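You operate a simulated robot arm through the tools that you are given. There is no shell and no other tool.

The job below is to be done with a simulated robot arm. You get a single attempt, and the scene is never put back.

TASK
Swap the black block for the white one, then check the master panel.
Fine: first move the purple block's pin to notch 5, so that a pin stays in on each side; the new pin stands in notch 6, the black block goes on a rest; one push of the check button lights the lamp; the other blocks stay.
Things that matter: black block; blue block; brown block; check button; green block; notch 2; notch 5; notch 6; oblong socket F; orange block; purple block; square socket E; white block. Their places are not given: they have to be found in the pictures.

It is judged by the outcome, as a careful person would: the job done as asked, and still so three seconds after it is handed in. It fails if anything else is knocked over, pushed out of place, dropped, spilled or broken.

THE ROBOT
A 7-joint arm with a fingered hand, fixed in place. Base frame: the origin is on the floor under the middle of its stand, x ahead of it, y to its left, z up. Lengths are in m, angles in degrees, forces in N, time in s.
With the tool pointing down near the work surface it reaches from about 0.34 to 0.76 m from the base axis. Its first joint turns from -166.0 to 166.0 degrees. Payload 4 kg.
The tool frame sits at the grasp point between the pads (the TCP): z along the fingers, y along the line on which they close. The tips reach 0.026 m beyond it. The gripper opens to 0.132 m; its body begins 0.073 m behind the TCP. The gripper is a hand of 4 fingers: y runs from the thumb to the fingers, the wrist lies at [0, 0, -0.239] in the tool frame.
Orientation is told as [roll, pitch, yaw] about the base's x, y, z axes, in that order, counted from this pose: with the fingers straight down and closing along the base's y, the tool's x points along the base's -x, its y along +y and its z along -z.

THE INTERFACE
- The arm moves only by the tool jog_arm. Its argument "steps" is a list of rows, each a list of 6 numbers: the shift along the base's x, y, z in m, then the turn, a rotation vector about the base's x, y, z in degrees. In form: [[x, y, z, ax, ay, az], ...]. A call has 1 to 20 rows; each row is the pose to reach, as a shift and turn from the pose commanded when the call began. Rows are played at 5 a second. More than 0.05 m and 8.6 degrees between two rows, and nothing of the call is played. A pose out of reach is approached as far as the arm can. The call stops where the force on the tool passes 40 N (or 10 N more than at its start, if that is more) or the arm is blocked; 0.2 s more then pass. In this call time passes only in rows, and 0.2 s behind the last. The reply holds the time, the measured pose of the TCP, the force on the tool along the base axes, the opening and the grip force, in the units named above and with some noise, with the torque about the TCP (base axes, N m) and any sound that the robot's microphone picked up.
- Cameras (640 x 400 px; columns grow to the right, rows downward): "scene" is fixed at [0.0496, 0.5006, 1.5546]; the picture's right is [-0.51, -0.86, 0.00], its down [-0.75, 0.45, -0.48] and it looks along [0.41, -0.25, -0.88] (base axes); focal length 346 px, centre (320, 200). "wrist" rides on the gripper at [0.068, 0.002, -0.097] in the tool frame; the picture's right is [-0.03, 1.00, 0.00], its down [-0.82, -0.02, -0.58] and it looks along [-0.58, -0.02, 0.82] (tool axes); focal length 270 px, centre (320, 200).
- snapshot(camera): a new picture of that camera. The clock stands still meanwhile.
- slide_trunk(by): slides the trunk up (or, below 0, down) by that many m; the arm rides with it, the base frame stays. It gives what a move gives, with no picture.
- move_fingers(finger1, finger2, finger3, thumb_bend): sets how far each is bent, from 0 (flat) to 1 (curled in); at 0.3 the hand is open as for a grip, at 0.7 the pads meet at the TCP. One left out holds its place. A second passes; each finger stops where it meets its share of the squeeze, and holds until it gets a number again. It is the only way to open and close the hand. It gives what a move gives, with no picture; readings hold the bend of each and the force on the fingers (four entries, about 0 where the hand has none), thumb and palm.
- pixel_to_xyz(camera, pixels): for up to 12 pixels [column, row] of the newest picture of that camera ("zoom" is the newest enlarged one), the place [x, y, z] in the base frame of the surface seen there, good to about 0.002 m. The clock stands still meanwhile.
- inspect(camera, box): a new picture of the part [left, top, right, bottom] of that camera's present view, enlarged. The clock stands still meanwhile.
- sign_off(): hands the job in; it is judged then, once.

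Unless the task says otherwise, let go and move clear before handing in.

The tools are called after ">>>" as a command line: name --pt "numbers of a row" for each row, then --argument value for the rest, lists and objects as JSON in quotes. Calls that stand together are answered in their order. jog_arm: Moves the arm, as the interface text tells. Its arguments: {"type":"object","properties":{"steps":{"type":"array","items":{"type":"array","items":{"type":"number"}}}},"required":["steps"]} The other tools are called the same way: slide_trunk (by) moves the trunk up or down; move_fingers (finger1, finger2, finger3, thumb_bend) moves the fingers one by one; snapshot (camera) takes a picture; pixel_to_xyz (camera, pixels) gives the place of the surface under pixels of a picture; inspect (camera, box) takes an enlarged picture of a part of a camera's view; sign_off () hands the job in.

At the start:

```text
clock: 0.0
ee_pos: [0.4582, 0.311, 1.086]
ee_rot: [0.0, 0.0, 0.0]
wrist_force: [-0.3, 0.4, 0.6]
moment: [0.0, -0.01, 0.0]
finger_gap: 0.1318
grasp_force: 0.0
shape: jaw
bend: [0.3, 0.3, 0.3, 0.3]
finger forces: [0.1, 0.0, 0.0, 0.0, 0.0, 0.0]
trunk travel left (down, up): [-0.525, 0.065]
```

scene: 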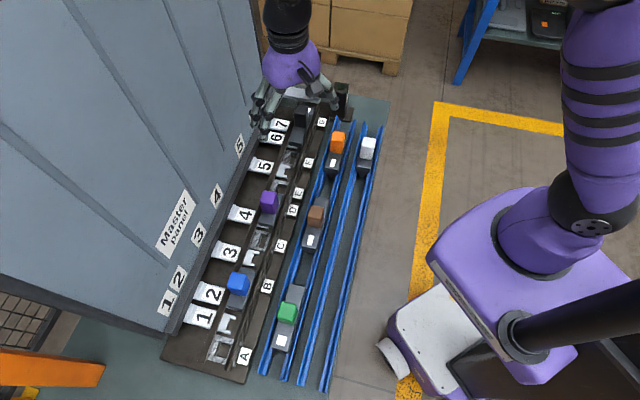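
wrist: 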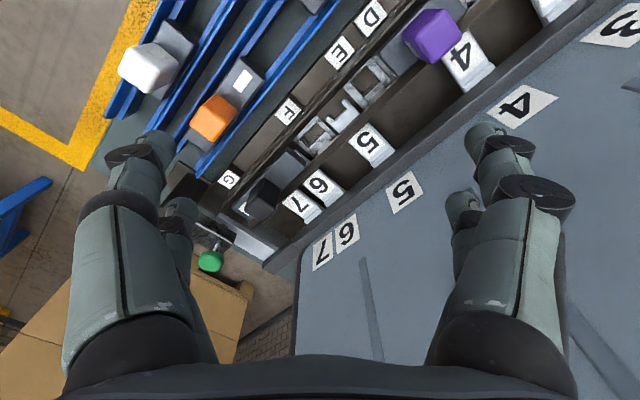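

The scene shows a dark panel with notches 1–7 and sockets A–G, blocks blue (237,283), purple (268,202), black (~302,118), and rests with orange, white, brown and green blocks. I'll look at enlarged views to understand the geometry before moving.

>>> inspect --camera "scene" --box '[230, 80, 390, 180]'

>>> inspect --camera "scene" --box '[190, 160, 350, 260]'

>>> inspect --camera "scene" --box '[160, 250, 340, 390]'

>>> inspect --camera "wrist" --box '[180, 80, 420, 280]'

>>> inspect --camera "wrist" --box '[300, 0, 540, 150]'

```text
4.00 times, centred on (310, 130) of scene
```

zoom: 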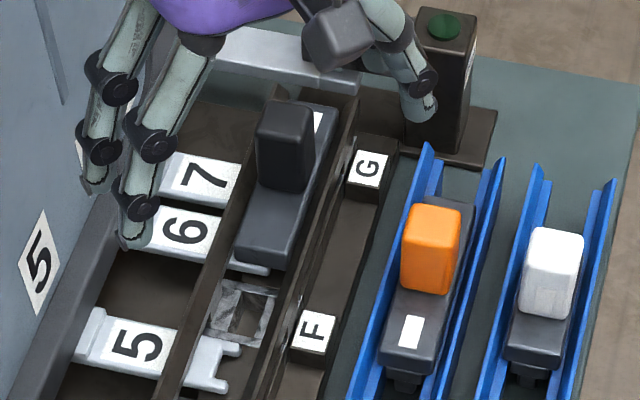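

```text
4.00 times, centred on (270, 210) of scene
```

zoom: 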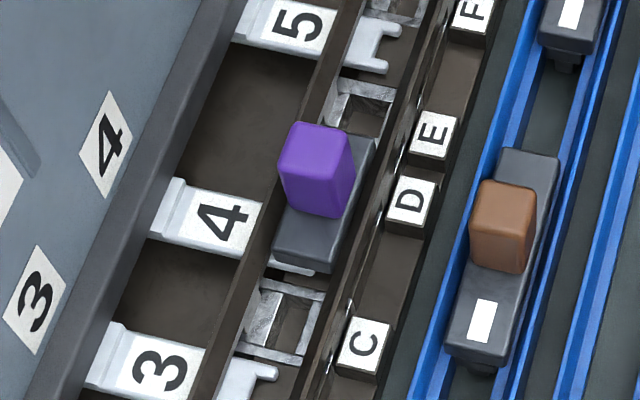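

```text
2.86 times, centred on (250, 320) of scene
```

zoom: 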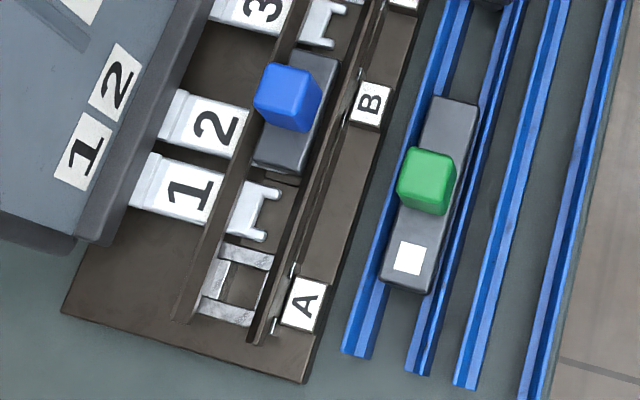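

```text
2.00 times, centred on (300, 180) of wrist
```

zoom: 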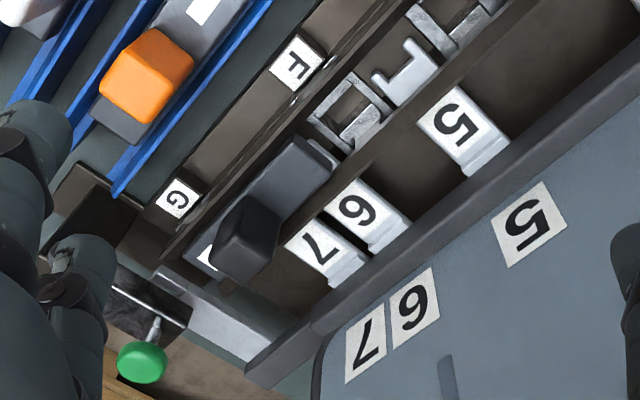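

```text
2.67 times, centred on (420, 75) of wrist
```

zoom: 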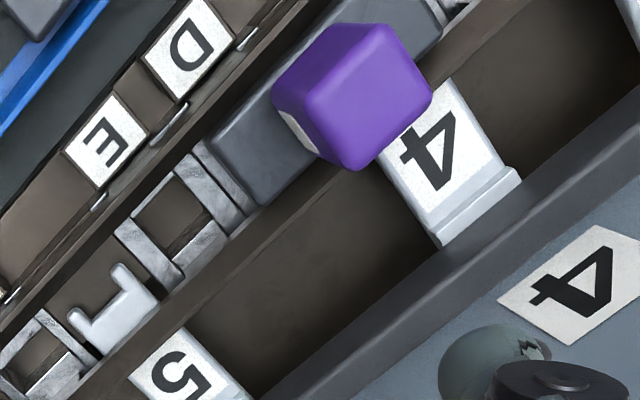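

The blocks appear to be slabs with a knob, foot and pin sitting in a trough: black near 6/7–G, purple at 4–D, blue at 2–B. I'll measure the geometry of labels, notches, sockets and blocks now.

>>> inspect --camera "scene" --box '[230, 80, 390, 180]'

>>> pixel_to_xyz --camera "zoom" --pixels '[[285, 130], [318, 120], [265, 230], [280, 265], [430, 240], [410, 330], [555, 260], [540, 335], [240, 310], [210, 360], [315, 330], [368, 170]]'

>>> pixel_to_xyz --camera "zoom" --pixels '[[140, 345], [190, 230], [205, 175], [440, 25], [440, 100], [260, 50], [250, 270], [225, 345], [200, 380], [350, 240], [300, 290], [600, 60]]'

```text
4.00 times, centred on (310, 130) of scene
```

zoom: 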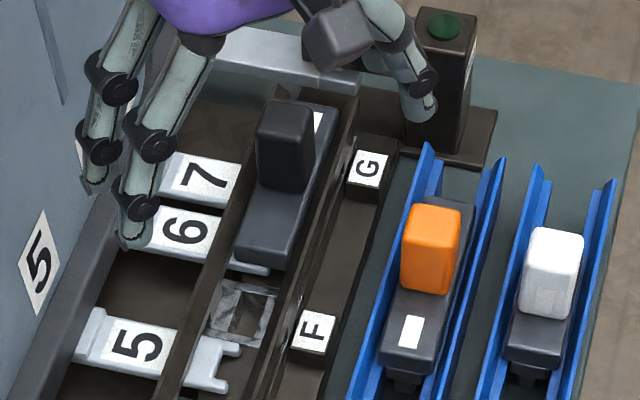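

```text
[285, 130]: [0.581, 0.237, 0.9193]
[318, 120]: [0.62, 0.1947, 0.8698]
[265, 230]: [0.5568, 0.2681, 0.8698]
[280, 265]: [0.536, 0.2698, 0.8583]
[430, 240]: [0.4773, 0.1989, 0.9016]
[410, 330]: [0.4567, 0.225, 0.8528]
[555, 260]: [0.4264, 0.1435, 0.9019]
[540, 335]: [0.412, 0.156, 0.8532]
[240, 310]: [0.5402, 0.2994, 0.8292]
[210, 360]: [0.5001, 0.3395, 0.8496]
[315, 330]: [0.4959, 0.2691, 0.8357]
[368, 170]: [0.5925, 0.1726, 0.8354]
```

```text
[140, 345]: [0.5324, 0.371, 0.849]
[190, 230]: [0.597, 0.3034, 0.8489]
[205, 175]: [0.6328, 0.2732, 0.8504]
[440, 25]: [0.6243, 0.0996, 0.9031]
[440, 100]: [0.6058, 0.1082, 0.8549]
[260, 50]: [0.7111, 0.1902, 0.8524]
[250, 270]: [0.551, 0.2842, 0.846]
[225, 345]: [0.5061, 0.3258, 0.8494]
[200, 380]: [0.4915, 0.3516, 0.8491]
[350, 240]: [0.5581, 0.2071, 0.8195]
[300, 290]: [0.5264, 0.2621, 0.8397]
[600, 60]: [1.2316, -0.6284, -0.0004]
```

The trough runs at 45° in the base frame (A→G along (0.707,-0.707)), with the black slab top at z≈0.870 and rest slabs at z≈0.853. I'll measure the panel wall, purple/blue/brown/green parts and other sockets next.

>>> inspect --camera "scene" --box '[190, 160, 350, 260]'

>>> pixel_to_xyz --camera "zoom" --pixels '[[305, 145], [315, 195], [360, 145], [305, 245], [430, 135], [408, 203], [363, 348], [220, 222], [160, 372], [300, 28], [105, 145], [35, 305]]'

>>> pixel_to_xyz --camera "zoom" --pixels '[[370, 45], [385, 65], [340, 90], [390, 92], [365, 105], [330, 130], [265, 290], [310, 295], [290, 355], [250, 350], [505, 200], [480, 320]]'

>>> pixel_to_xyz --camera "scene" --pixels '[[172, 225], [60, 150], [200, 60], [237, 283], [265, 285], [288, 312], [282, 341], [245, 356], [268, 285], [281, 246], [172, 330], [385, 120]]'

```text
4.00 times, centred on (270, 210) of scene
```

zoom: 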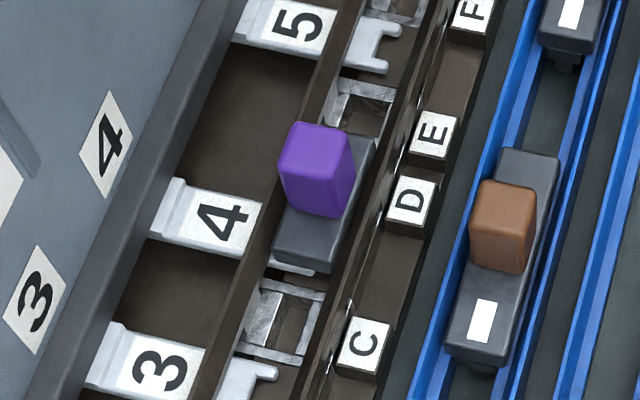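

```text
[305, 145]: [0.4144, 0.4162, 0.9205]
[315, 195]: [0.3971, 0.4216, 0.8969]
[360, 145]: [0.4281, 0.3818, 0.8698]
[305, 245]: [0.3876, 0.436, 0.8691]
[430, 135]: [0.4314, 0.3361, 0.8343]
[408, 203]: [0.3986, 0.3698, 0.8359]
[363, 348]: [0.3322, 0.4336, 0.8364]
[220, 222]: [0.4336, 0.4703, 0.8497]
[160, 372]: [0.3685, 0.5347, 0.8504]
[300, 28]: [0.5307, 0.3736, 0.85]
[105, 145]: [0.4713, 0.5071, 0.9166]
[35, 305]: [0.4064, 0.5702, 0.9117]
```

```text
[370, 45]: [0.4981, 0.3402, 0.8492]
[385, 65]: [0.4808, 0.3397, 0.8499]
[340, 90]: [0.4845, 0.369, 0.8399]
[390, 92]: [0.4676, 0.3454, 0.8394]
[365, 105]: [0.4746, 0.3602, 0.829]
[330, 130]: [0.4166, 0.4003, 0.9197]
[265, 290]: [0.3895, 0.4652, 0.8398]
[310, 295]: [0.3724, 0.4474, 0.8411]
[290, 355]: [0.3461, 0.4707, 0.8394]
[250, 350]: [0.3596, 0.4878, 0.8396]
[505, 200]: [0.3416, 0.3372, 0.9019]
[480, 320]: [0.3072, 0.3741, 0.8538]
```

```text
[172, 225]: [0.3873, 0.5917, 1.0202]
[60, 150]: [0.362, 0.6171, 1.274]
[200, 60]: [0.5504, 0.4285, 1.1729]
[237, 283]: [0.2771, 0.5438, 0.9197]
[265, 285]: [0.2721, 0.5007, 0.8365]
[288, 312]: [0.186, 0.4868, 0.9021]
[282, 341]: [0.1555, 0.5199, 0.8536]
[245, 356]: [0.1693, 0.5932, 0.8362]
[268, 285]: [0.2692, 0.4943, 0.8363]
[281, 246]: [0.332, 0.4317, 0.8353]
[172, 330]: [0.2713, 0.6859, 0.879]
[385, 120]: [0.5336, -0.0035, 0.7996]
```

The wall is vertical at (x+y)/√2≈0.692; letters and numbers fall on a regular ~0.0457 m grid (A0,1,2,B3,3@4,C5,4@6,D7,E8,5@9,F10,6@11,7@12,G13). Next I'll look at the white/orange blocks on the rests more closely from the wrist camera.

>>> inspect --camera "wrist" --box '[90, 0, 290, 160]'

>>> jog_arm --pt "-0.03 -0.03 0.0 0 0 -8" --pt "-0.06 -0.04 0.0 0 0 -16" --pt "-0.09 -0.05 0.0 0 0 -24" --pt "-0.12 -0.06 0.0 0 0 -32" --pt "-0.14 -0.07 0.0 0 0 -40" --pt "-0.15 -0.08 0.0 0 0 -45"

>>> snapshot --camera "wrist"

>>> snapshot --camera "scene"

```text
2.50 times, centred on (190, 80) of wrist
```

zoom: 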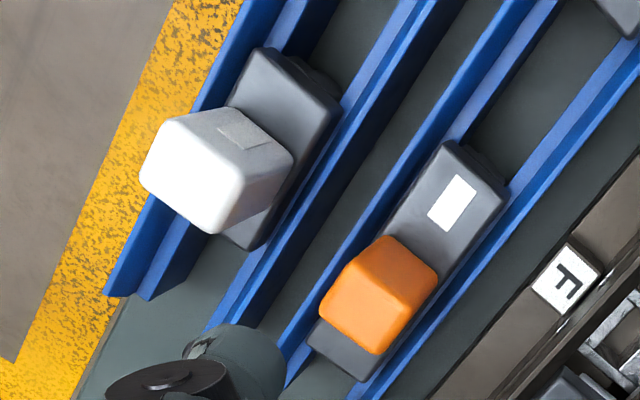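

```text
clock: 1.4
ee_pos: [0.3073, 0.2325, 1.0861]
ee_rot: [0.0, 0.0, -45.1]
wrist_force: [-0.4, -0.3, -0.5]
moment: [0.02, 0.02, -0.03]
finger_gap: 0.1318
grasp_force: 0.1
shape: jaw
bend: [0.3, 0.3, 0.3, 0.3]
finger forces: [0.0, 0.0, 0.0, 0.1, 0.1, 0.0]
trunk travel left (down, up): [-0.525, 0.065]
```

```text
taken
```

wrist: 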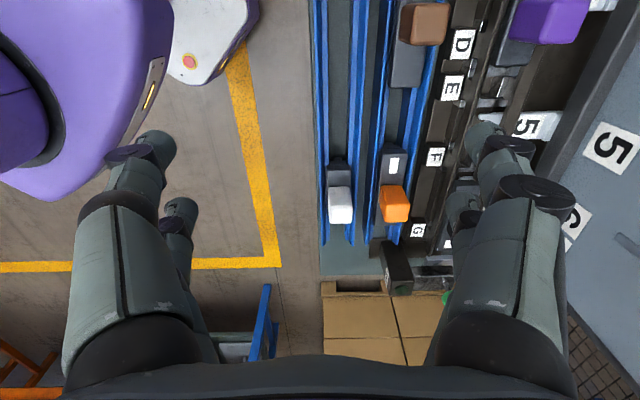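

```text
taken
```

scene: 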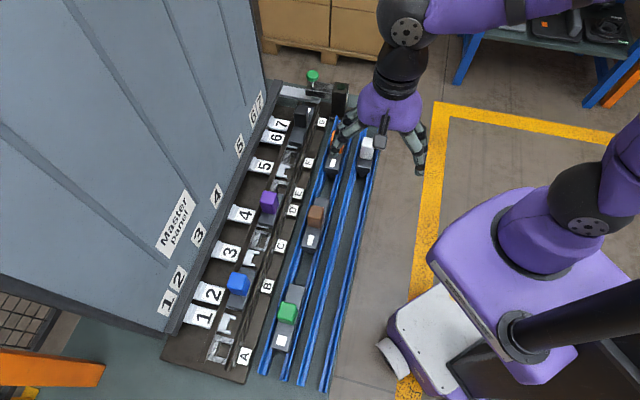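

The hand has moved off and a green knob on a stem at (312,76) plus a dark post at (340,95) are now visible. I'll zoom in there to identify the check button and lamp.

>>> inspect --camera "scene" --box '[240, 50, 360, 150]'

>>> pixel_to_xyz --camera "zoom" --pixels '[[390, 135], [390, 160], [530, 190], [540, 230], [330, 330], [300, 380], [388, 332], [320, 255], [440, 190], [260, 225], [375, 290], [345, 300]]'

>>> inspect --camera "wrist" --box '[310, 130, 470, 310]'

```text
4.00 times, centred on (300, 100) of scene
```

zoom: 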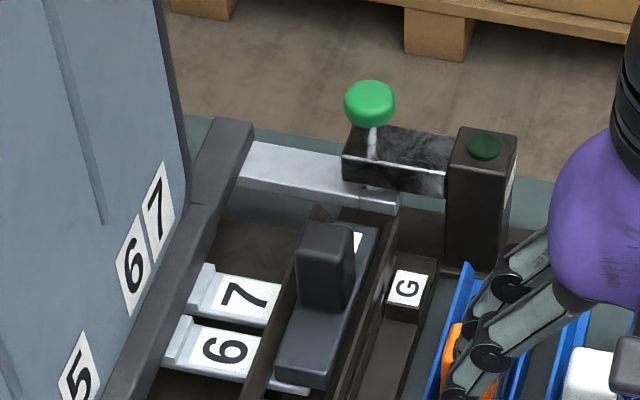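

```text
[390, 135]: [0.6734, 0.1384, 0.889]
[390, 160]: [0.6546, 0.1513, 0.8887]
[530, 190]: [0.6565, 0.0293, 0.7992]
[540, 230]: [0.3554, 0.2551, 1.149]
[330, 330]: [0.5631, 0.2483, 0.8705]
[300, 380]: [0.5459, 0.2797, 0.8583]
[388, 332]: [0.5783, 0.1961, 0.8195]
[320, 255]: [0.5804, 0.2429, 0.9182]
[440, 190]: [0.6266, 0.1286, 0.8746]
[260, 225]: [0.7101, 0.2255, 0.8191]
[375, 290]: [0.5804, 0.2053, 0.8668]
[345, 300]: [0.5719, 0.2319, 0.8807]
```

```text
2.22 times, centred on (390, 220) of wrist
```

zoom: 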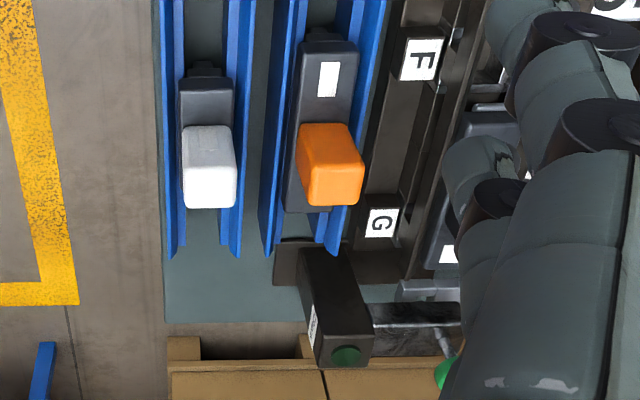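

The green mushroom on its stem at (312,76) is the check button on an arm over the end bar, and the dark green lens on the post at (340,88) is the unlit lamp. Now I'll zoom further on the white/orange block ends to see what is beneath them.

>>> inspect --camera "wrist" --box '[316, 140, 366, 230]'

>>> inspect --camera "wrist" --box '[370, 135, 430, 235]'

>>> inspect --camera "wrist" --box '[380, 0, 480, 110]'

```text
4.44 times, centred on (341, 185) of wrist
```

zoom: 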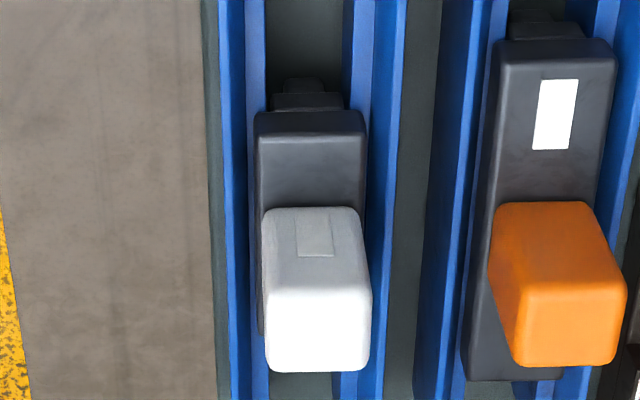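

```text
4.00 times, centred on (400, 185) of wrist
```

zoom: 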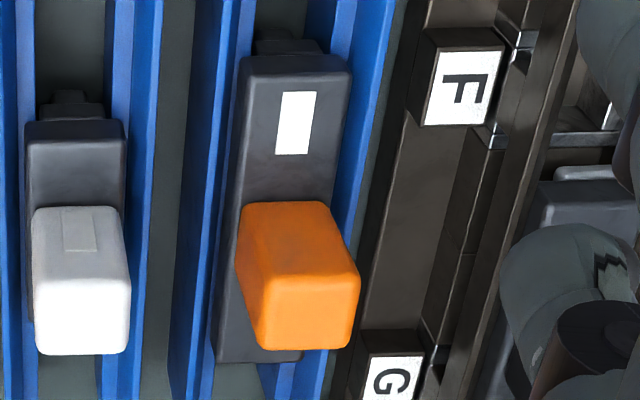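

```text
3.64 times, centred on (430, 55) of wrist
```

zoom: 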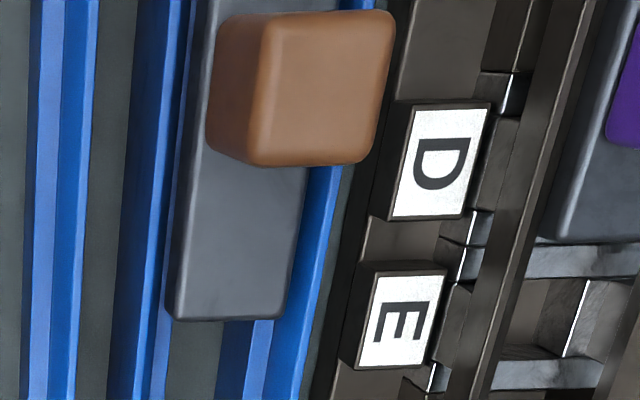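

White's foot protrudes at its −u end (zoom 305,90), and marks on the slabs seem to hint at foot shape. I'll bring the wrist camera closer over white/orange.

>>> jog_arm --pt "0.03 0.0 -0.03 0 0 0" --pt "0.06 0.0 -0.06 0 0 0" --pt "0.085 -0.005 -0.095 0 0 0"

>>> snapshot --camera "wrist"

>>> inspect --camera "wrist" --box '[180, 20, 460, 240]'

```text
clock: 2.2
ee_pos: [0.3924, 0.2254, 0.9911]
ee_rot: [0.0, 0.0, -45.1]
wrist_force: [0.7, 0.5, 0.7]
moment: [0.01, 0.02, -0.03]
finger_gap: 0.1319
grasp_force: 0.0
shape: jaw
bend: [0.3, 0.3, 0.3, 0.3]
finger forces: [0.0, 0.0, 0.0, 0.0, 0.1, 0.0]
trunk travel left (down, up): [-0.525, 0.065]
```

```text
taken
```

wrist: 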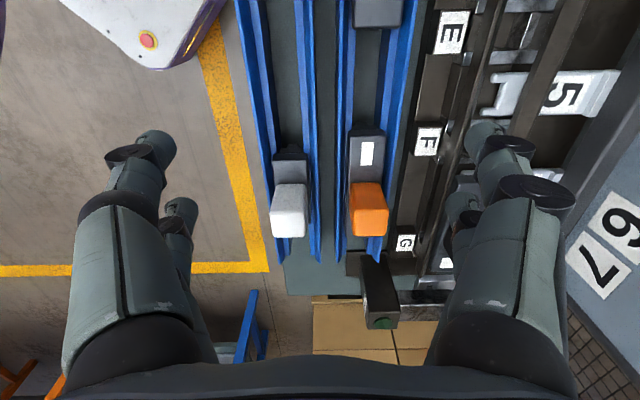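

```text
1.82 times, centred on (320, 130) of wrist
```

zoom: 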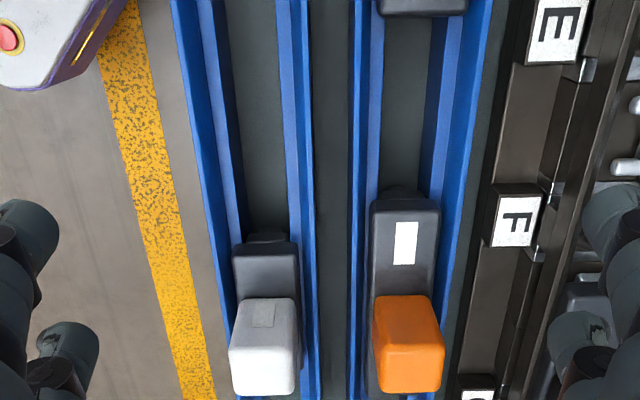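

The white block is at (289,205) and orange at (368,205) in this view. I'll zoom tightly and query depth at the mark on the white knob and at the feet.

>>> inspect --camera "wrist" --box '[345, 110, 395, 245]'

>>> inspect --camera "wrist" --box '[260, 140, 320, 245]'

>>> pixel_to_xyz --camera "zoom" --pixels '[[320, 170], [300, 60], [300, 100], [270, 200], [320, 280], [300, 40], [240, 100], [360, 100], [250, 260], [370, 260], [320, 365], [300, 150]]'

```text
2.96 times, centred on (370, 178) of wrist
```

zoom: 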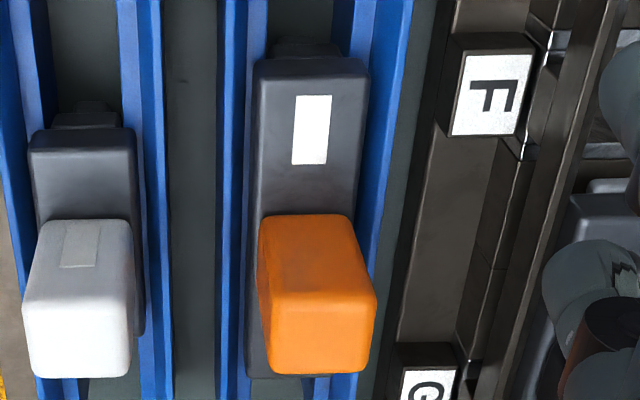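

```text
3.81 times, centred on (290, 192) of wrist
```

zoom: 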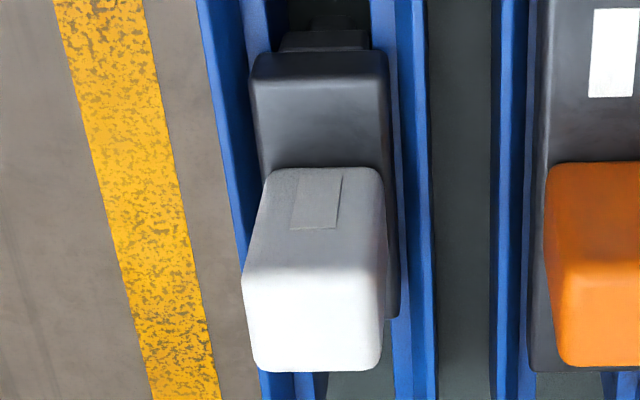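

```text
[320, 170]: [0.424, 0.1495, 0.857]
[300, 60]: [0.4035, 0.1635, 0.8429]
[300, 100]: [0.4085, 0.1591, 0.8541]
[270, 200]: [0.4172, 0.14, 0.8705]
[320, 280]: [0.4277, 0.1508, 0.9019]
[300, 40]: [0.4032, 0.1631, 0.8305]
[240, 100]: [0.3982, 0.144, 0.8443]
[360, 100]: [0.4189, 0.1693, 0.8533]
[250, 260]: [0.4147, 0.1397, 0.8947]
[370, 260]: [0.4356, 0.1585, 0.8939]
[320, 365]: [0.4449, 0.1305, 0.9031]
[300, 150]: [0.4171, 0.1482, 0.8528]
```

The white slab's right edge runs to about zoom (393,312), giving its far end; orange's to about (530,370). I'll query those edges to get slab lengths.

>>> inspect --camera "wrist" --box '[260, 140, 320, 245]'

>>> pixel_to_xyz --camera "zoom" --pixels '[[393, 290], [394, 305], [394, 312], [330, 65], [330, 58], [300, 380], [410, 100], [385, 80], [255, 80], [325, 22], [325, 30], [380, 20]]'

>>> inspect --camera "wrist" --box '[340, 110, 400, 245]'

>>> pixel_to_xyz --camera "zoom" --pixels '[[310, 65], [310, 58], [312, 105], [312, 155], [298, 130], [328, 130], [258, 365], [300, 376], [310, 45], [265, 80], [365, 80], [320, 290]]'

```text
3.81 times, centred on (290, 192) of wrist
```

zoom: 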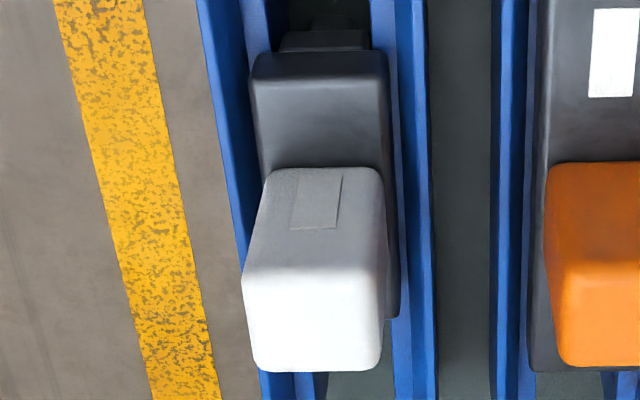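

```text
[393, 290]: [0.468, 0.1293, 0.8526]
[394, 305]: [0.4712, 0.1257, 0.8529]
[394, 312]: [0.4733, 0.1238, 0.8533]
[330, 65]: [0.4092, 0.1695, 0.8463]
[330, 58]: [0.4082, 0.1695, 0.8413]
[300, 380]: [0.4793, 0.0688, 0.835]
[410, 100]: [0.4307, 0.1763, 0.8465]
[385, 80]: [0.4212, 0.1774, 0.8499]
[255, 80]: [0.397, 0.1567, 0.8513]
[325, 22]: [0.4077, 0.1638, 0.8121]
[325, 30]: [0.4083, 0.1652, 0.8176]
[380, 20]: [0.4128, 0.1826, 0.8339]
```

```text
2.96 times, centred on (370, 178) of wrist
```

zoom: 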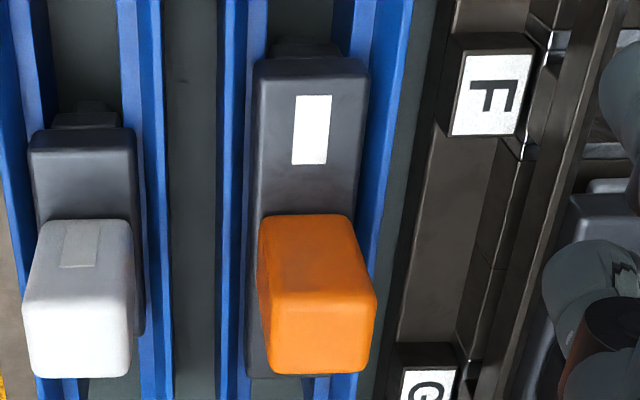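

```text
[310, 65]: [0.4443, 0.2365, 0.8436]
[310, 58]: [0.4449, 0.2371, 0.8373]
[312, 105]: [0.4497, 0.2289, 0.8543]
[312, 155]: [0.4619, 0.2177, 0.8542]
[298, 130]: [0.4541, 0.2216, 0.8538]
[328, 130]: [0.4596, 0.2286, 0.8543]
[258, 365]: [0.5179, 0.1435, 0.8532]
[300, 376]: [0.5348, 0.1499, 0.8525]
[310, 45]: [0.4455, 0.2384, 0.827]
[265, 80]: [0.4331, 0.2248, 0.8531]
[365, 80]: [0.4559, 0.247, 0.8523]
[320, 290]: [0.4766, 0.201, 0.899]
```

Slab lengths: white ≈0.08 m (foot and pin one grid step apart, foot at −u end), orange/black ≈0.125 m (two steps). So white's pin in 6 needs foot in F, and purple (foot D/pin 4) must be turned 180° into E with pin in 5. I'll turn the hand to yaw +45 and look closely at E/5/F.

>>> jog_arm --pt "0 0 0.03 0 0 8" --pt "0.01 0.005 0.05 0 0 16" --pt "0.02 0.01 0.06 0 0 24" --pt "0.03 0.015 0.06 0 0 32" --pt "0.04 0.02 0.06 0 0 40" --pt "0.04 0.025 0.06 0 0 48" --pt "0.04 0.025 0.06 0 0 56" --pt "0.04 0.025 0.06 0 0 64" --pt "0.04 0.025 0.06 0 0 72" --pt "0.04 0.025 0.06 0 0 80" --pt "0.04 0.025 0.06 0 0 88" --pt "0.04 0.025 0.06 0 0 90"

>>> snapshot --camera "wrist"

```text
clock: 4.8
ee_pos: [0.4327, 0.2512, 1.0514]
ee_rot: [0.0, 0.0, 45.1]
wrist_force: [0.1, -1.0, -0.5]
moment: [-0.01, 0.02, 0.0]
finger_gap: 0.1318
grasp_force: 0.1
shape: jaw
bend: [0.3, 0.3, 0.3, 0.3]
finger forces: [0.1, 0.0, 0.2, 0.1, 0.0, 0.1]
trunk travel left (down, up): [-0.525, 0.065]
```

```text
taken
```

wrist: 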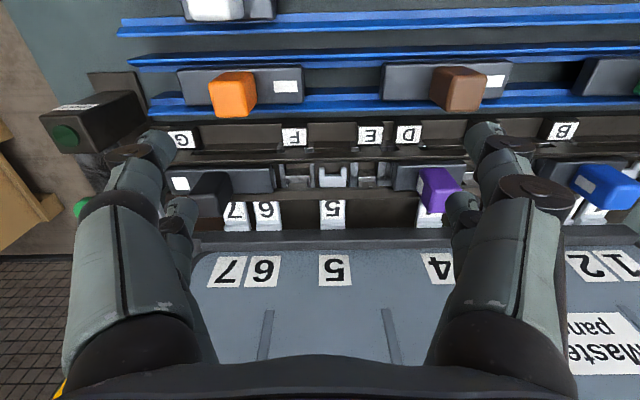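

In this view the row reads right-to-left; socket F is at (299,175), notch 5 (332,175), socket E (365,175). I'll zoom in there and on purple/black.

>>> inspect --camera "wrist" --box '[265, 120, 400, 230]'

>>> inspect --camera "wrist" --box '[380, 120, 480, 230]'

>>> inspect --camera "wrist" --box '[160, 120, 290, 230]'

```text
3.64 times, centred on (332, 175) of wrist
```

zoom: 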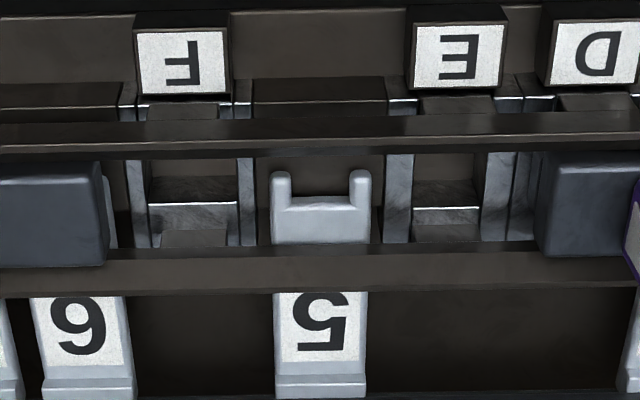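

```text
3.64 times, centred on (430, 175) of wrist
```

zoom: 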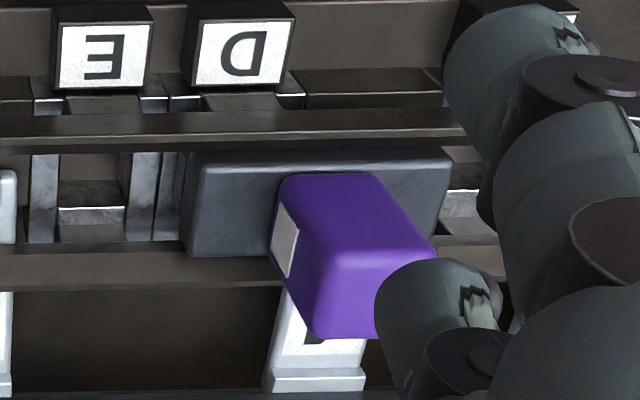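

```text
3.64 times, centred on (225, 175) of wrist
```

zoom: 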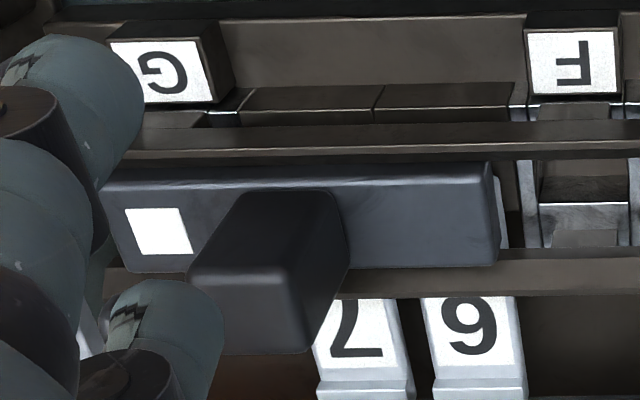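

Clear view: F's opening is wider (oblong), E narrower (square), notch forks open toward −v; purple's mark faces +u (foot in D). I'll measure fork 5, socket E and F edges, and the purple/black slabs precisely.

>>> inspect --camera "wrist" --box '[265, 120, 400, 230]'

>>> pixel_to_xyz --camera "zoom" --pixels '[[280, 185], [358, 185], [320, 200], [320, 230], [398, 200], [497, 200], [447, 208], [447, 240], [140, 200], [245, 200], [192, 210], [192, 240]]'

>>> pixel_to_xyz --camera "zoom" --pixels '[[320, 125], [320, 150], [320, 265], [320, 285], [320, 320], [388, 200], [410, 200], [485, 200], [508, 200], [447, 180], [192, 180], [320, 180]]'

>>> inspect --camera "wrist" --box '[380, 120, 480, 230]'

>>> pixel_to_xyz --camera "zoom" --pixels '[[205, 175], [200, 245], [445, 165], [330, 165], [230, 245], [345, 290], [320, 190], [285, 240], [330, 330], [420, 250], [320, 128], [190, 265]]'

```text
3.64 times, centred on (332, 175) of wrist
```

zoom: 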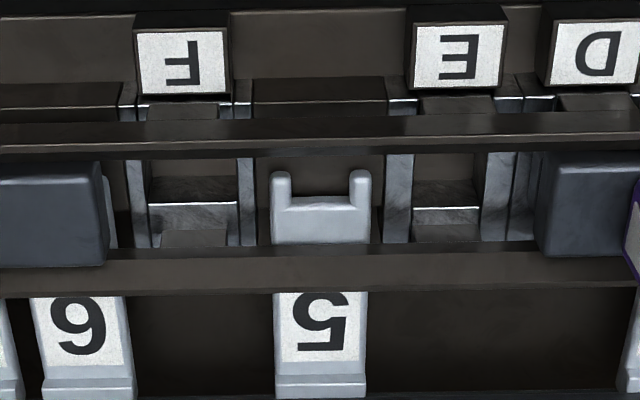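

```text
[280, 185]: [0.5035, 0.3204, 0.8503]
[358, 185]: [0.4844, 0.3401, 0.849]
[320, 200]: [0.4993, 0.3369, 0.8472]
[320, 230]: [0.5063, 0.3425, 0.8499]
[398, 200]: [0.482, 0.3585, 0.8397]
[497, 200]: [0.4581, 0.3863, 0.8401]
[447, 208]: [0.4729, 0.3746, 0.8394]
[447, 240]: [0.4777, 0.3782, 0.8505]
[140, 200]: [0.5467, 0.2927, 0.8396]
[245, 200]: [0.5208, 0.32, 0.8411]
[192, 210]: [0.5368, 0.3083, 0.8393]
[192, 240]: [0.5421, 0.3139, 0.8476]
```

```text
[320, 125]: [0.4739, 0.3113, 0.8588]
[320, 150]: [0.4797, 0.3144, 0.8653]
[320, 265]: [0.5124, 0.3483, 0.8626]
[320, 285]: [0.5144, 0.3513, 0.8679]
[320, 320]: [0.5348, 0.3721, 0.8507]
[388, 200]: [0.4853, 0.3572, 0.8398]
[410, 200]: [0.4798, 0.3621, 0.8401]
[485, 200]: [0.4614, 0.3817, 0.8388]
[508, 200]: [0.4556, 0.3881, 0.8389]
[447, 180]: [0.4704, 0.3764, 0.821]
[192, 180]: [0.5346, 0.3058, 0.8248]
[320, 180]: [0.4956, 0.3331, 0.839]
```

```text
3.64 times, centred on (430, 175) of wrist
```

zoom: 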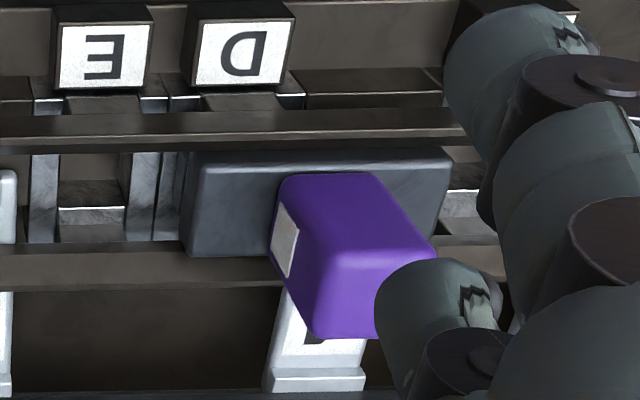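

```text
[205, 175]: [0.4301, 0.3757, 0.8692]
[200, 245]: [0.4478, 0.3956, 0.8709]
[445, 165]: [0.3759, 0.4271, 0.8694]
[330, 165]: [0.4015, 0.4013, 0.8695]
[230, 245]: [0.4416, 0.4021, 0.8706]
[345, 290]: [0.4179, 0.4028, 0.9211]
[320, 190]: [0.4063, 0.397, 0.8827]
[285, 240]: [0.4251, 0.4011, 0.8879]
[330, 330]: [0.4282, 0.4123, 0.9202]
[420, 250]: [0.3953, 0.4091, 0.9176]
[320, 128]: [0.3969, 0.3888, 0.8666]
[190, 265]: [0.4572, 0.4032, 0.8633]
```

Measured: notch 5 centre u≈0.1157, socket E centre u≈0.0695, F centre u≈0.161, slab/knob line v≈0.582; purple centre u≈0.001 so it must go to u≈0.092 turned 180°. Before grasping I'll test in free air how far the wrist can yaw beyond +45.

>>> jog_arm --pt "0 0 0.01 0 0 8" --pt "0 0 0.02 0 0 16" --pt "0 0 0.03 0 0 24" --pt "0 0 0.03 0 0 32" --pt "0 0 0.03 0 0 40" --pt "0 0 0.03 0 0 48" --pt "0 0 0.03 0 0 56" --pt "0 0 0.03 0 0 64" --pt "0 0 0.03 0 0 72" --pt "0 0 0.03 0 0 80" --pt "0 0 0.03 0 0 88" --pt "0 0 0.03 0 0 96" --pt "0 0 0.03 0 0 104" --pt "0 0 0.03 0 0 112" --pt "0 0 0.03 0 0 120" --pt "0 0 0.03 0 0 128" --pt "0 0 0.03 0 0 136" --pt "0 0 0.03 0 0 144" --pt "0 0 0.03 0 0 152" --pt "0 0 0.03 0 0 160"

```text
clock: 9.0
ee_pos: [0.3003, 0.2608, 1.0574]
ee_rot: [0.0, 0.2, -155.6]
wrist_force: [1.0, 0.7, -0.5]
moment: [0.01, -0.02, 0.01]
finger_gap: 0.1321
grasp_force: 0.0
shape: jaw
bend: [0.3, 0.3, 0.3, 0.3]
finger forces: [0.0, 0.1, 0.0, 0.2, 0.0, 0.1]
out of reach, approached as far as the arm can: row 17, 18, 19, 20
trunk travel left (down, up): [-0.525, 0.065]
```

The wrist reached about yaw +173 and then ran to its limit, so +225 isn't available. I'll unwind back to +45 and then test the other way (to −135).

>>> jog_arm --pt "0 0 0 0 0 -8" --pt "0 0 0 0 0 -16" --pt "0 0 0 0 0 -24" --pt "0 0 0 0 0 -32" --pt "0 0 0 0 0 -40" --pt "0 0 0 0 0 -48" --pt "0 0 0 0 0 -56" --pt "0 0 0 0 0 -64" --pt "0 0 0 0 0 -72" --pt "0 0 0 0 0 -80" --pt "0 0 0 0 0 -88" --pt "0 0 0 0 0 -96" --pt "0 0 0 0 0 -104" --pt "0 0 0 0 0 -112" --pt "0 0 0 0 0 -120" --pt "0 0 0 0 0 -128" --pt "0 0 0 0 0 -136" --pt "0 0 0 0 0 -144" --pt "0 0 0 0 0 -152" --pt "0 0 0 0 0 -160"

```text
clock: 13.2
ee_pos: [0.3004, 0.2596, 1.0573]
ee_rot: [0.1, 0.0, 44.8]
wrist_force: [0.5, 1.1, -0.1]
moment: [-0.04, 0.01, 0.02]
finger_gap: 0.1318
grasp_force: 0.0
shape: jaw
bend: [0.3, 0.3, 0.3, 0.3]
finger forces: [0.0, 0.0, 0.1, 0.0, 0.1, 0.0]
trunk travel left (down, up): [-0.525, 0.065]
```

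Back at yaw 45 at (0.300,0.260,1.057). Now I'll move nearer the working azimuth and rotate negatively toward −135 to test that side.

>>> jog_arm --pt "0.03 0.02 0.03 0 0 0" --pt "0.06 0.04 0.04 0 0 -8" --pt "0.1 0.07 0.05 0 0 -16" --pt "0.1 0.07 0.05 0 0 -24" --pt "0.1 0.07 0.05 0 0 -32" --pt "0.1 0.07 0.05 0 0 -40" --pt "0.1 0.07 0.05 0 0 -48" --pt "0.1 0.07 0.05 0 0 -56" --pt "0.1 0.07 0.05 0 0 -64" --pt "0.1 0.07 0.05 0 0 -72" --pt "0.1 0.07 0.05 0 0 -80" --pt "0.1 0.07 0.05 0 0 -88" --pt "0.1 0.07 0.05 0 0 -96" --pt "0.1 0.07 0.05 0 0 -104" --pt "0.1 0.07 0.05 0 0 -112" --pt "0.1 0.07 0.05 0 0 -120" --pt "0.1 0.07 0.05 0 0 -128" --pt "0.1 0.07 0.05 0 0 -136" --pt "0.1 0.07 0.05 0 0 -144" --pt "0.1 0.07 0.05 0 0 -152"

>>> jog_arm --pt "0 0 0 0 0 -7" --pt "0 0 0 0 0 -14" --pt "0 0 0 0 0 -21" --pt "0 0 0 0 0 -28"

>>> snapshot --camera "wrist"

>>> snapshot --camera "scene"

```text
refused: row 3 steps farther than a row can; nothing moved
```

```text
clock: 14.2
ee_pos: [0.3012, 0.2615, 1.0553]
ee_rot: [0.0, 0.0, 16.8]
wrist_force: [-0.1, 0.5, -0.1]
moment: [0.0, 0.02, 0.03]
finger_gap: 0.1315
grasp_force: 0.0
shape: jaw
bend: [0.3, 0.3, 0.3, 0.3]
finger forces: [0.1, 0.0, 0.0, 0.0, 0.0, 0.0]
trunk travel left (down, up): [-0.525, 0.065]
```

```text
taken
```

wrist: 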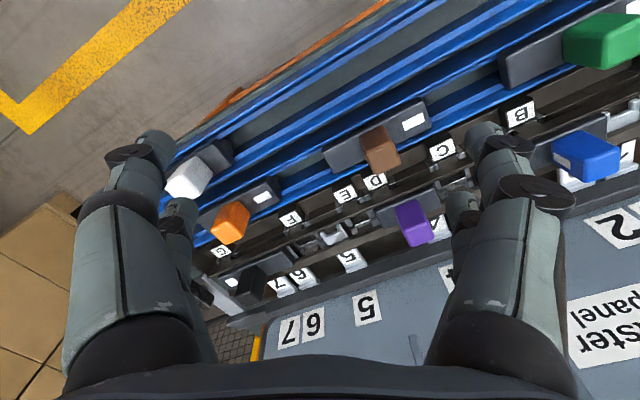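

```text
taken
```

scene: 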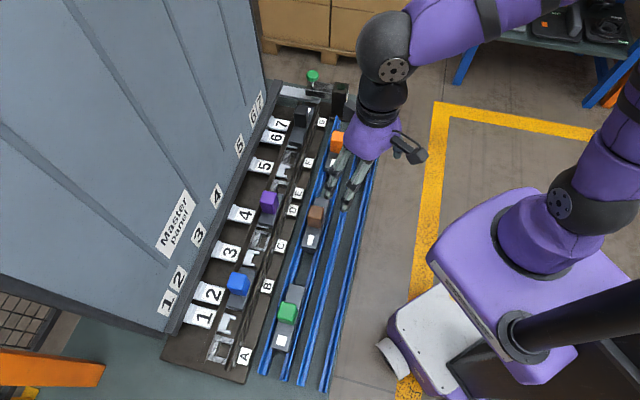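

The first call was refused for step size; yaw is now ≈17. I'll continue with smaller translation steps toward (0.40,0.33,1.10) while rotating to −135.

>>> jog_arm --pt "0.02 0.015 0.02 0 0 -8" --pt "0.04 0.03 0.03 0 0 -16" --pt "0.06 0.045 0.04 0 0 -24" --pt "0.08 0.06 0.045 0 0 -32" --pt "0.1 0.07 0.045 0 0 -40" --pt "0.1 0.07 0.045 0 0 -48" --pt "0.1 0.07 0.045 0 0 -56" --pt "0.1 0.07 0.045 0 0 -64" --pt "0.1 0.07 0.045 0 0 -72" --pt "0.1 0.07 0.045 0 0 -80" --pt "0.1 0.07 0.045 0 0 -88" --pt "0.1 0.07 0.045 0 0 -96" --pt "0.1 0.07 0.045 0 0 -104" --pt "0.1 0.07 0.045 0 0 -112" --pt "0.1 0.07 0.045 0 0 -120" --pt "0.1 0.07 0.045 0 0 -128" --pt "0.1 0.07 0.045 0 0 -136" --pt "0.1 0.07 0.045 0 0 -144" --pt "0.1 0.07 0.045 0 0 -152"

>>> snapshot --camera "scene"

>>> snapshot --camera "wrist"

```text
clock: 18.2
ee_pos: [0.4009, 0.3325, 1.1004]
ee_rot: [0.0, 0.0, -135.3]
wrist_force: [0.2, -1.1, 0.5]
moment: [0.03, 0.0, -0.01]
finger_gap: 0.1317
grasp_force: 0.0
shape: jaw
bend: [0.3, 0.3, 0.3, 0.3]
finger forces: [0.0, 0.0, 0.1, 0.0, 0.0, 0.0]
trunk travel left (down, up): [-0.525, 0.065]
```

```text
taken
```

scene: 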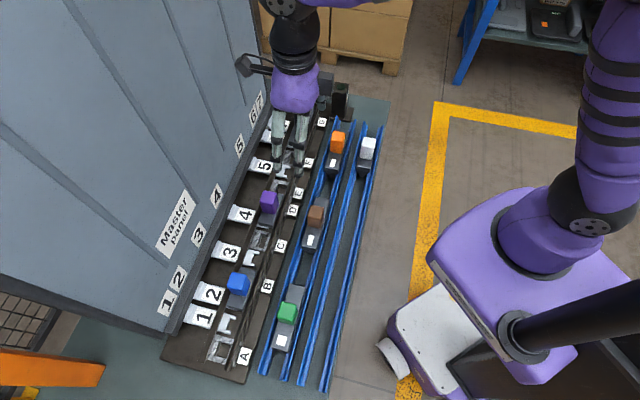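

```text
taken
```

wrist: 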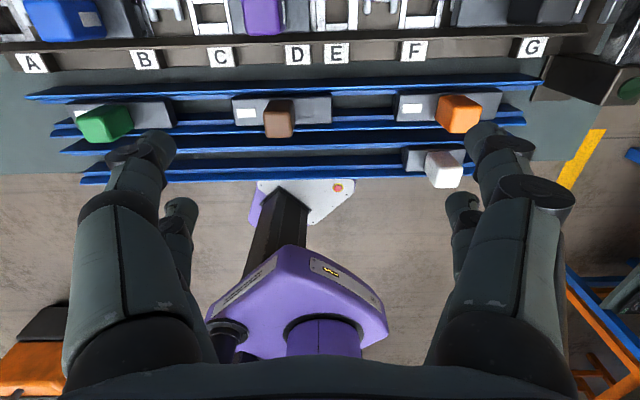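

Yaw −135 is reachable. The wrist-camera bracket now points to the wall side at scene (243,65); I'll measure how far it protrudes, since that governs wall clearance.

>>> inspect --camera "scene" --box '[210, 20, 370, 180]'

>>> pixel_to_xyz --camera "zoom" --pixels '[[125, 165], [150, 165], [120, 185], [180, 180], [200, 170], [230, 200], [330, 260], [280, 420], [380, 430], [340, 150], [350, 320], [260, 330]]'

```text
2.50 times, centred on (290, 100) of scene
```

zoom: 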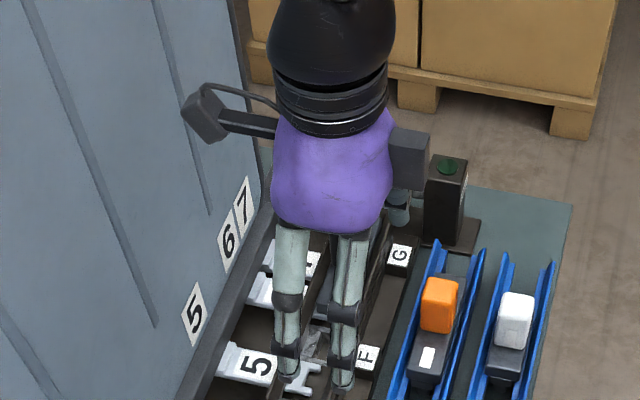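

```text
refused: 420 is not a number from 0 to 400
```

The camera housing is at zoom (205,115) on a bracket. I'll query it again with valid pixels.

>>> pixel_to_xyz --camera "zoom" --pixels '[[200, 105], [190, 115], [210, 130], [222, 120], [250, 120], [300, 150], [330, 180], [290, 370], [343, 380], [410, 155], [400, 215], [290, 250]]'

```text
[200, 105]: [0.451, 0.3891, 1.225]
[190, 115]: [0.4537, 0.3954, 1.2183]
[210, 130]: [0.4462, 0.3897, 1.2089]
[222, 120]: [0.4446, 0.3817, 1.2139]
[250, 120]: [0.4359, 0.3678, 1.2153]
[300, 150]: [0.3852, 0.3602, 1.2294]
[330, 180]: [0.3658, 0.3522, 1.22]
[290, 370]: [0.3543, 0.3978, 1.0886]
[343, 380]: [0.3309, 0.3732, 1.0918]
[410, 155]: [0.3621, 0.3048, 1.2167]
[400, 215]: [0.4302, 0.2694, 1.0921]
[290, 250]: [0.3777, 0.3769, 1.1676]
```

The camera housing extends to about 0.085 m from the tool axis at 0.1–0.13 m above the TCP, leaving ~0.025 m to the wall at the trough line — workable. Now I'll learn the finger layout by bending finger1 alone while high in free air.

>>> move_fingers --finger1 0.55

>>> snapshot --camera "wrist"

>>> move_fingers --finger2 0.55

>>> snapshot --camera "wrist"

>>> move_fingers --finger3 0.55

>>> snapshot --camera "wrist"

>>> move_fingers --thumb_bend 0.55

>>> snapshot --camera "wrist"

```text
clock: 19.2
ee_pos: [0.4008, 0.3302, 1.1016]
ee_rot: [0.0, 0.0, -135.0]
wrist_force: [0.6, 0.1, -0.2]
moment: [-0.02, 0.0, 0.0]
finger_gap: 0.0914
grasp_force: 0.1
shape: fingers
bend: [0.55, 0.3, 0.3, 0.3]
finger forces: [0.0, 0.0, 0.0, 0.0, 0.1, 0.0]
trunk travel left (down, up): [-0.525, 0.065]
```

```text
taken
```

wrist: 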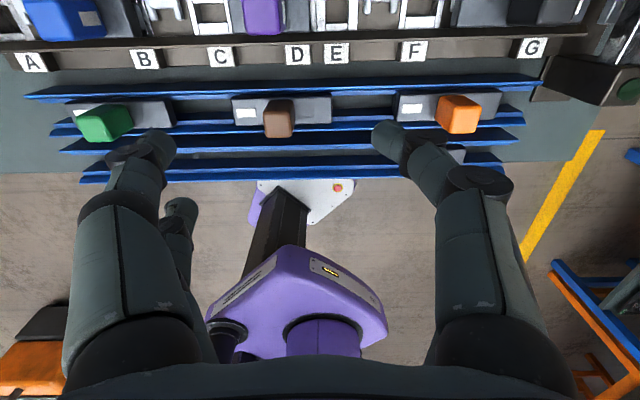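

```text
clock: 20.2
ee_pos: [0.4004, 0.3313, 1.102]
ee_rot: [0.0, 0.0, -135.0]
wrist_force: [0.0, -0.5, 0.2]
moment: [-0.02, -0.01, 0.01]
finger_gap: 0.0913
grasp_force: 0.2
shape: fingers
bend: [0.55, 0.55, 0.3, 0.3]
finger forces: [0.1, 0.1, 0.0, 0.1, 0.0, 0.0]
trunk travel left (down, up): [-0.525, 0.065]
```

```text
taken
```

wrist: 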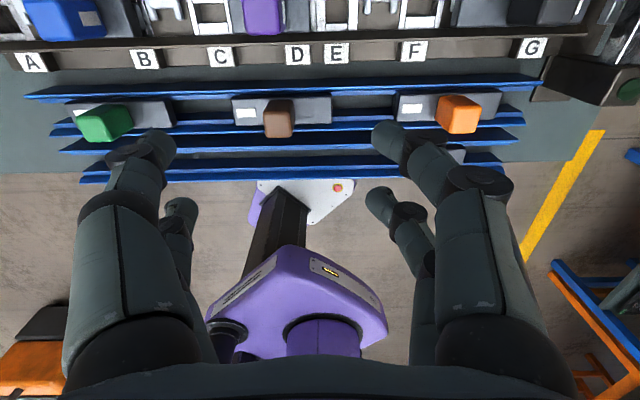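

```text
clock: 21.2
ee_pos: [0.401, 0.3306, 1.1002]
ee_rot: [-0.1, 0.0, -135.0]
wrist_force: [-0.4, -0.3, 0.5]
moment: [-0.01, -0.04, -0.03]
finger_gap: 0.0915
grasp_force: 0.0
shape: fingers
bend: [0.55, 0.55, 0.55, 0.3]
finger forces: [0.0, 0.0, 0.0, 0.0, 0.0, 0.0]
trunk travel left (down, up): [-0.525, 0.065]
```

```text
taken
```

wrist: 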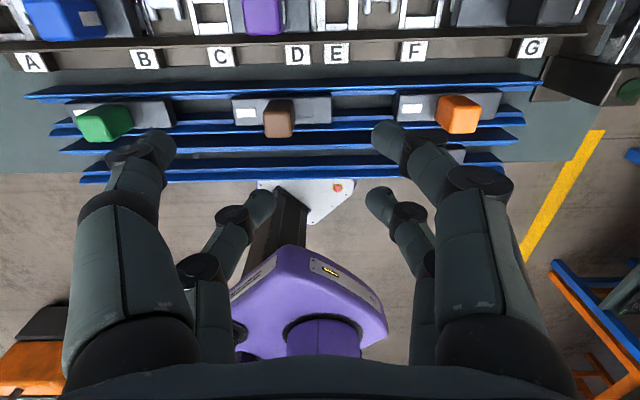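

```text
clock: 22.2
ee_pos: [0.4012, 0.3324, 1.101]
ee_rot: [0.0, 0.0, -135.0]
wrist_force: [0.3, -0.4, 0.7]
moment: [0.0, 0.02, -0.02]
finger_gap: 0.0497
grasp_force: 0.1
shape: fingers
bend: [0.55, 0.55, 0.55, 0.55]
finger forces: [0.0, 0.1, 0.0, 0.0, 0.0, 0.1]
trunk travel left (down, up): [-0.525, 0.065]
```

```text
taken
```

wrist: 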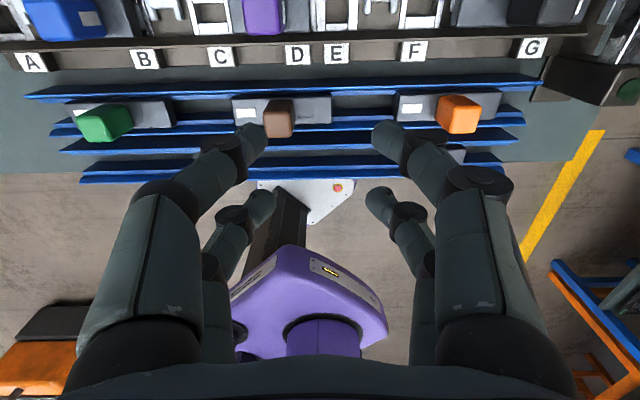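

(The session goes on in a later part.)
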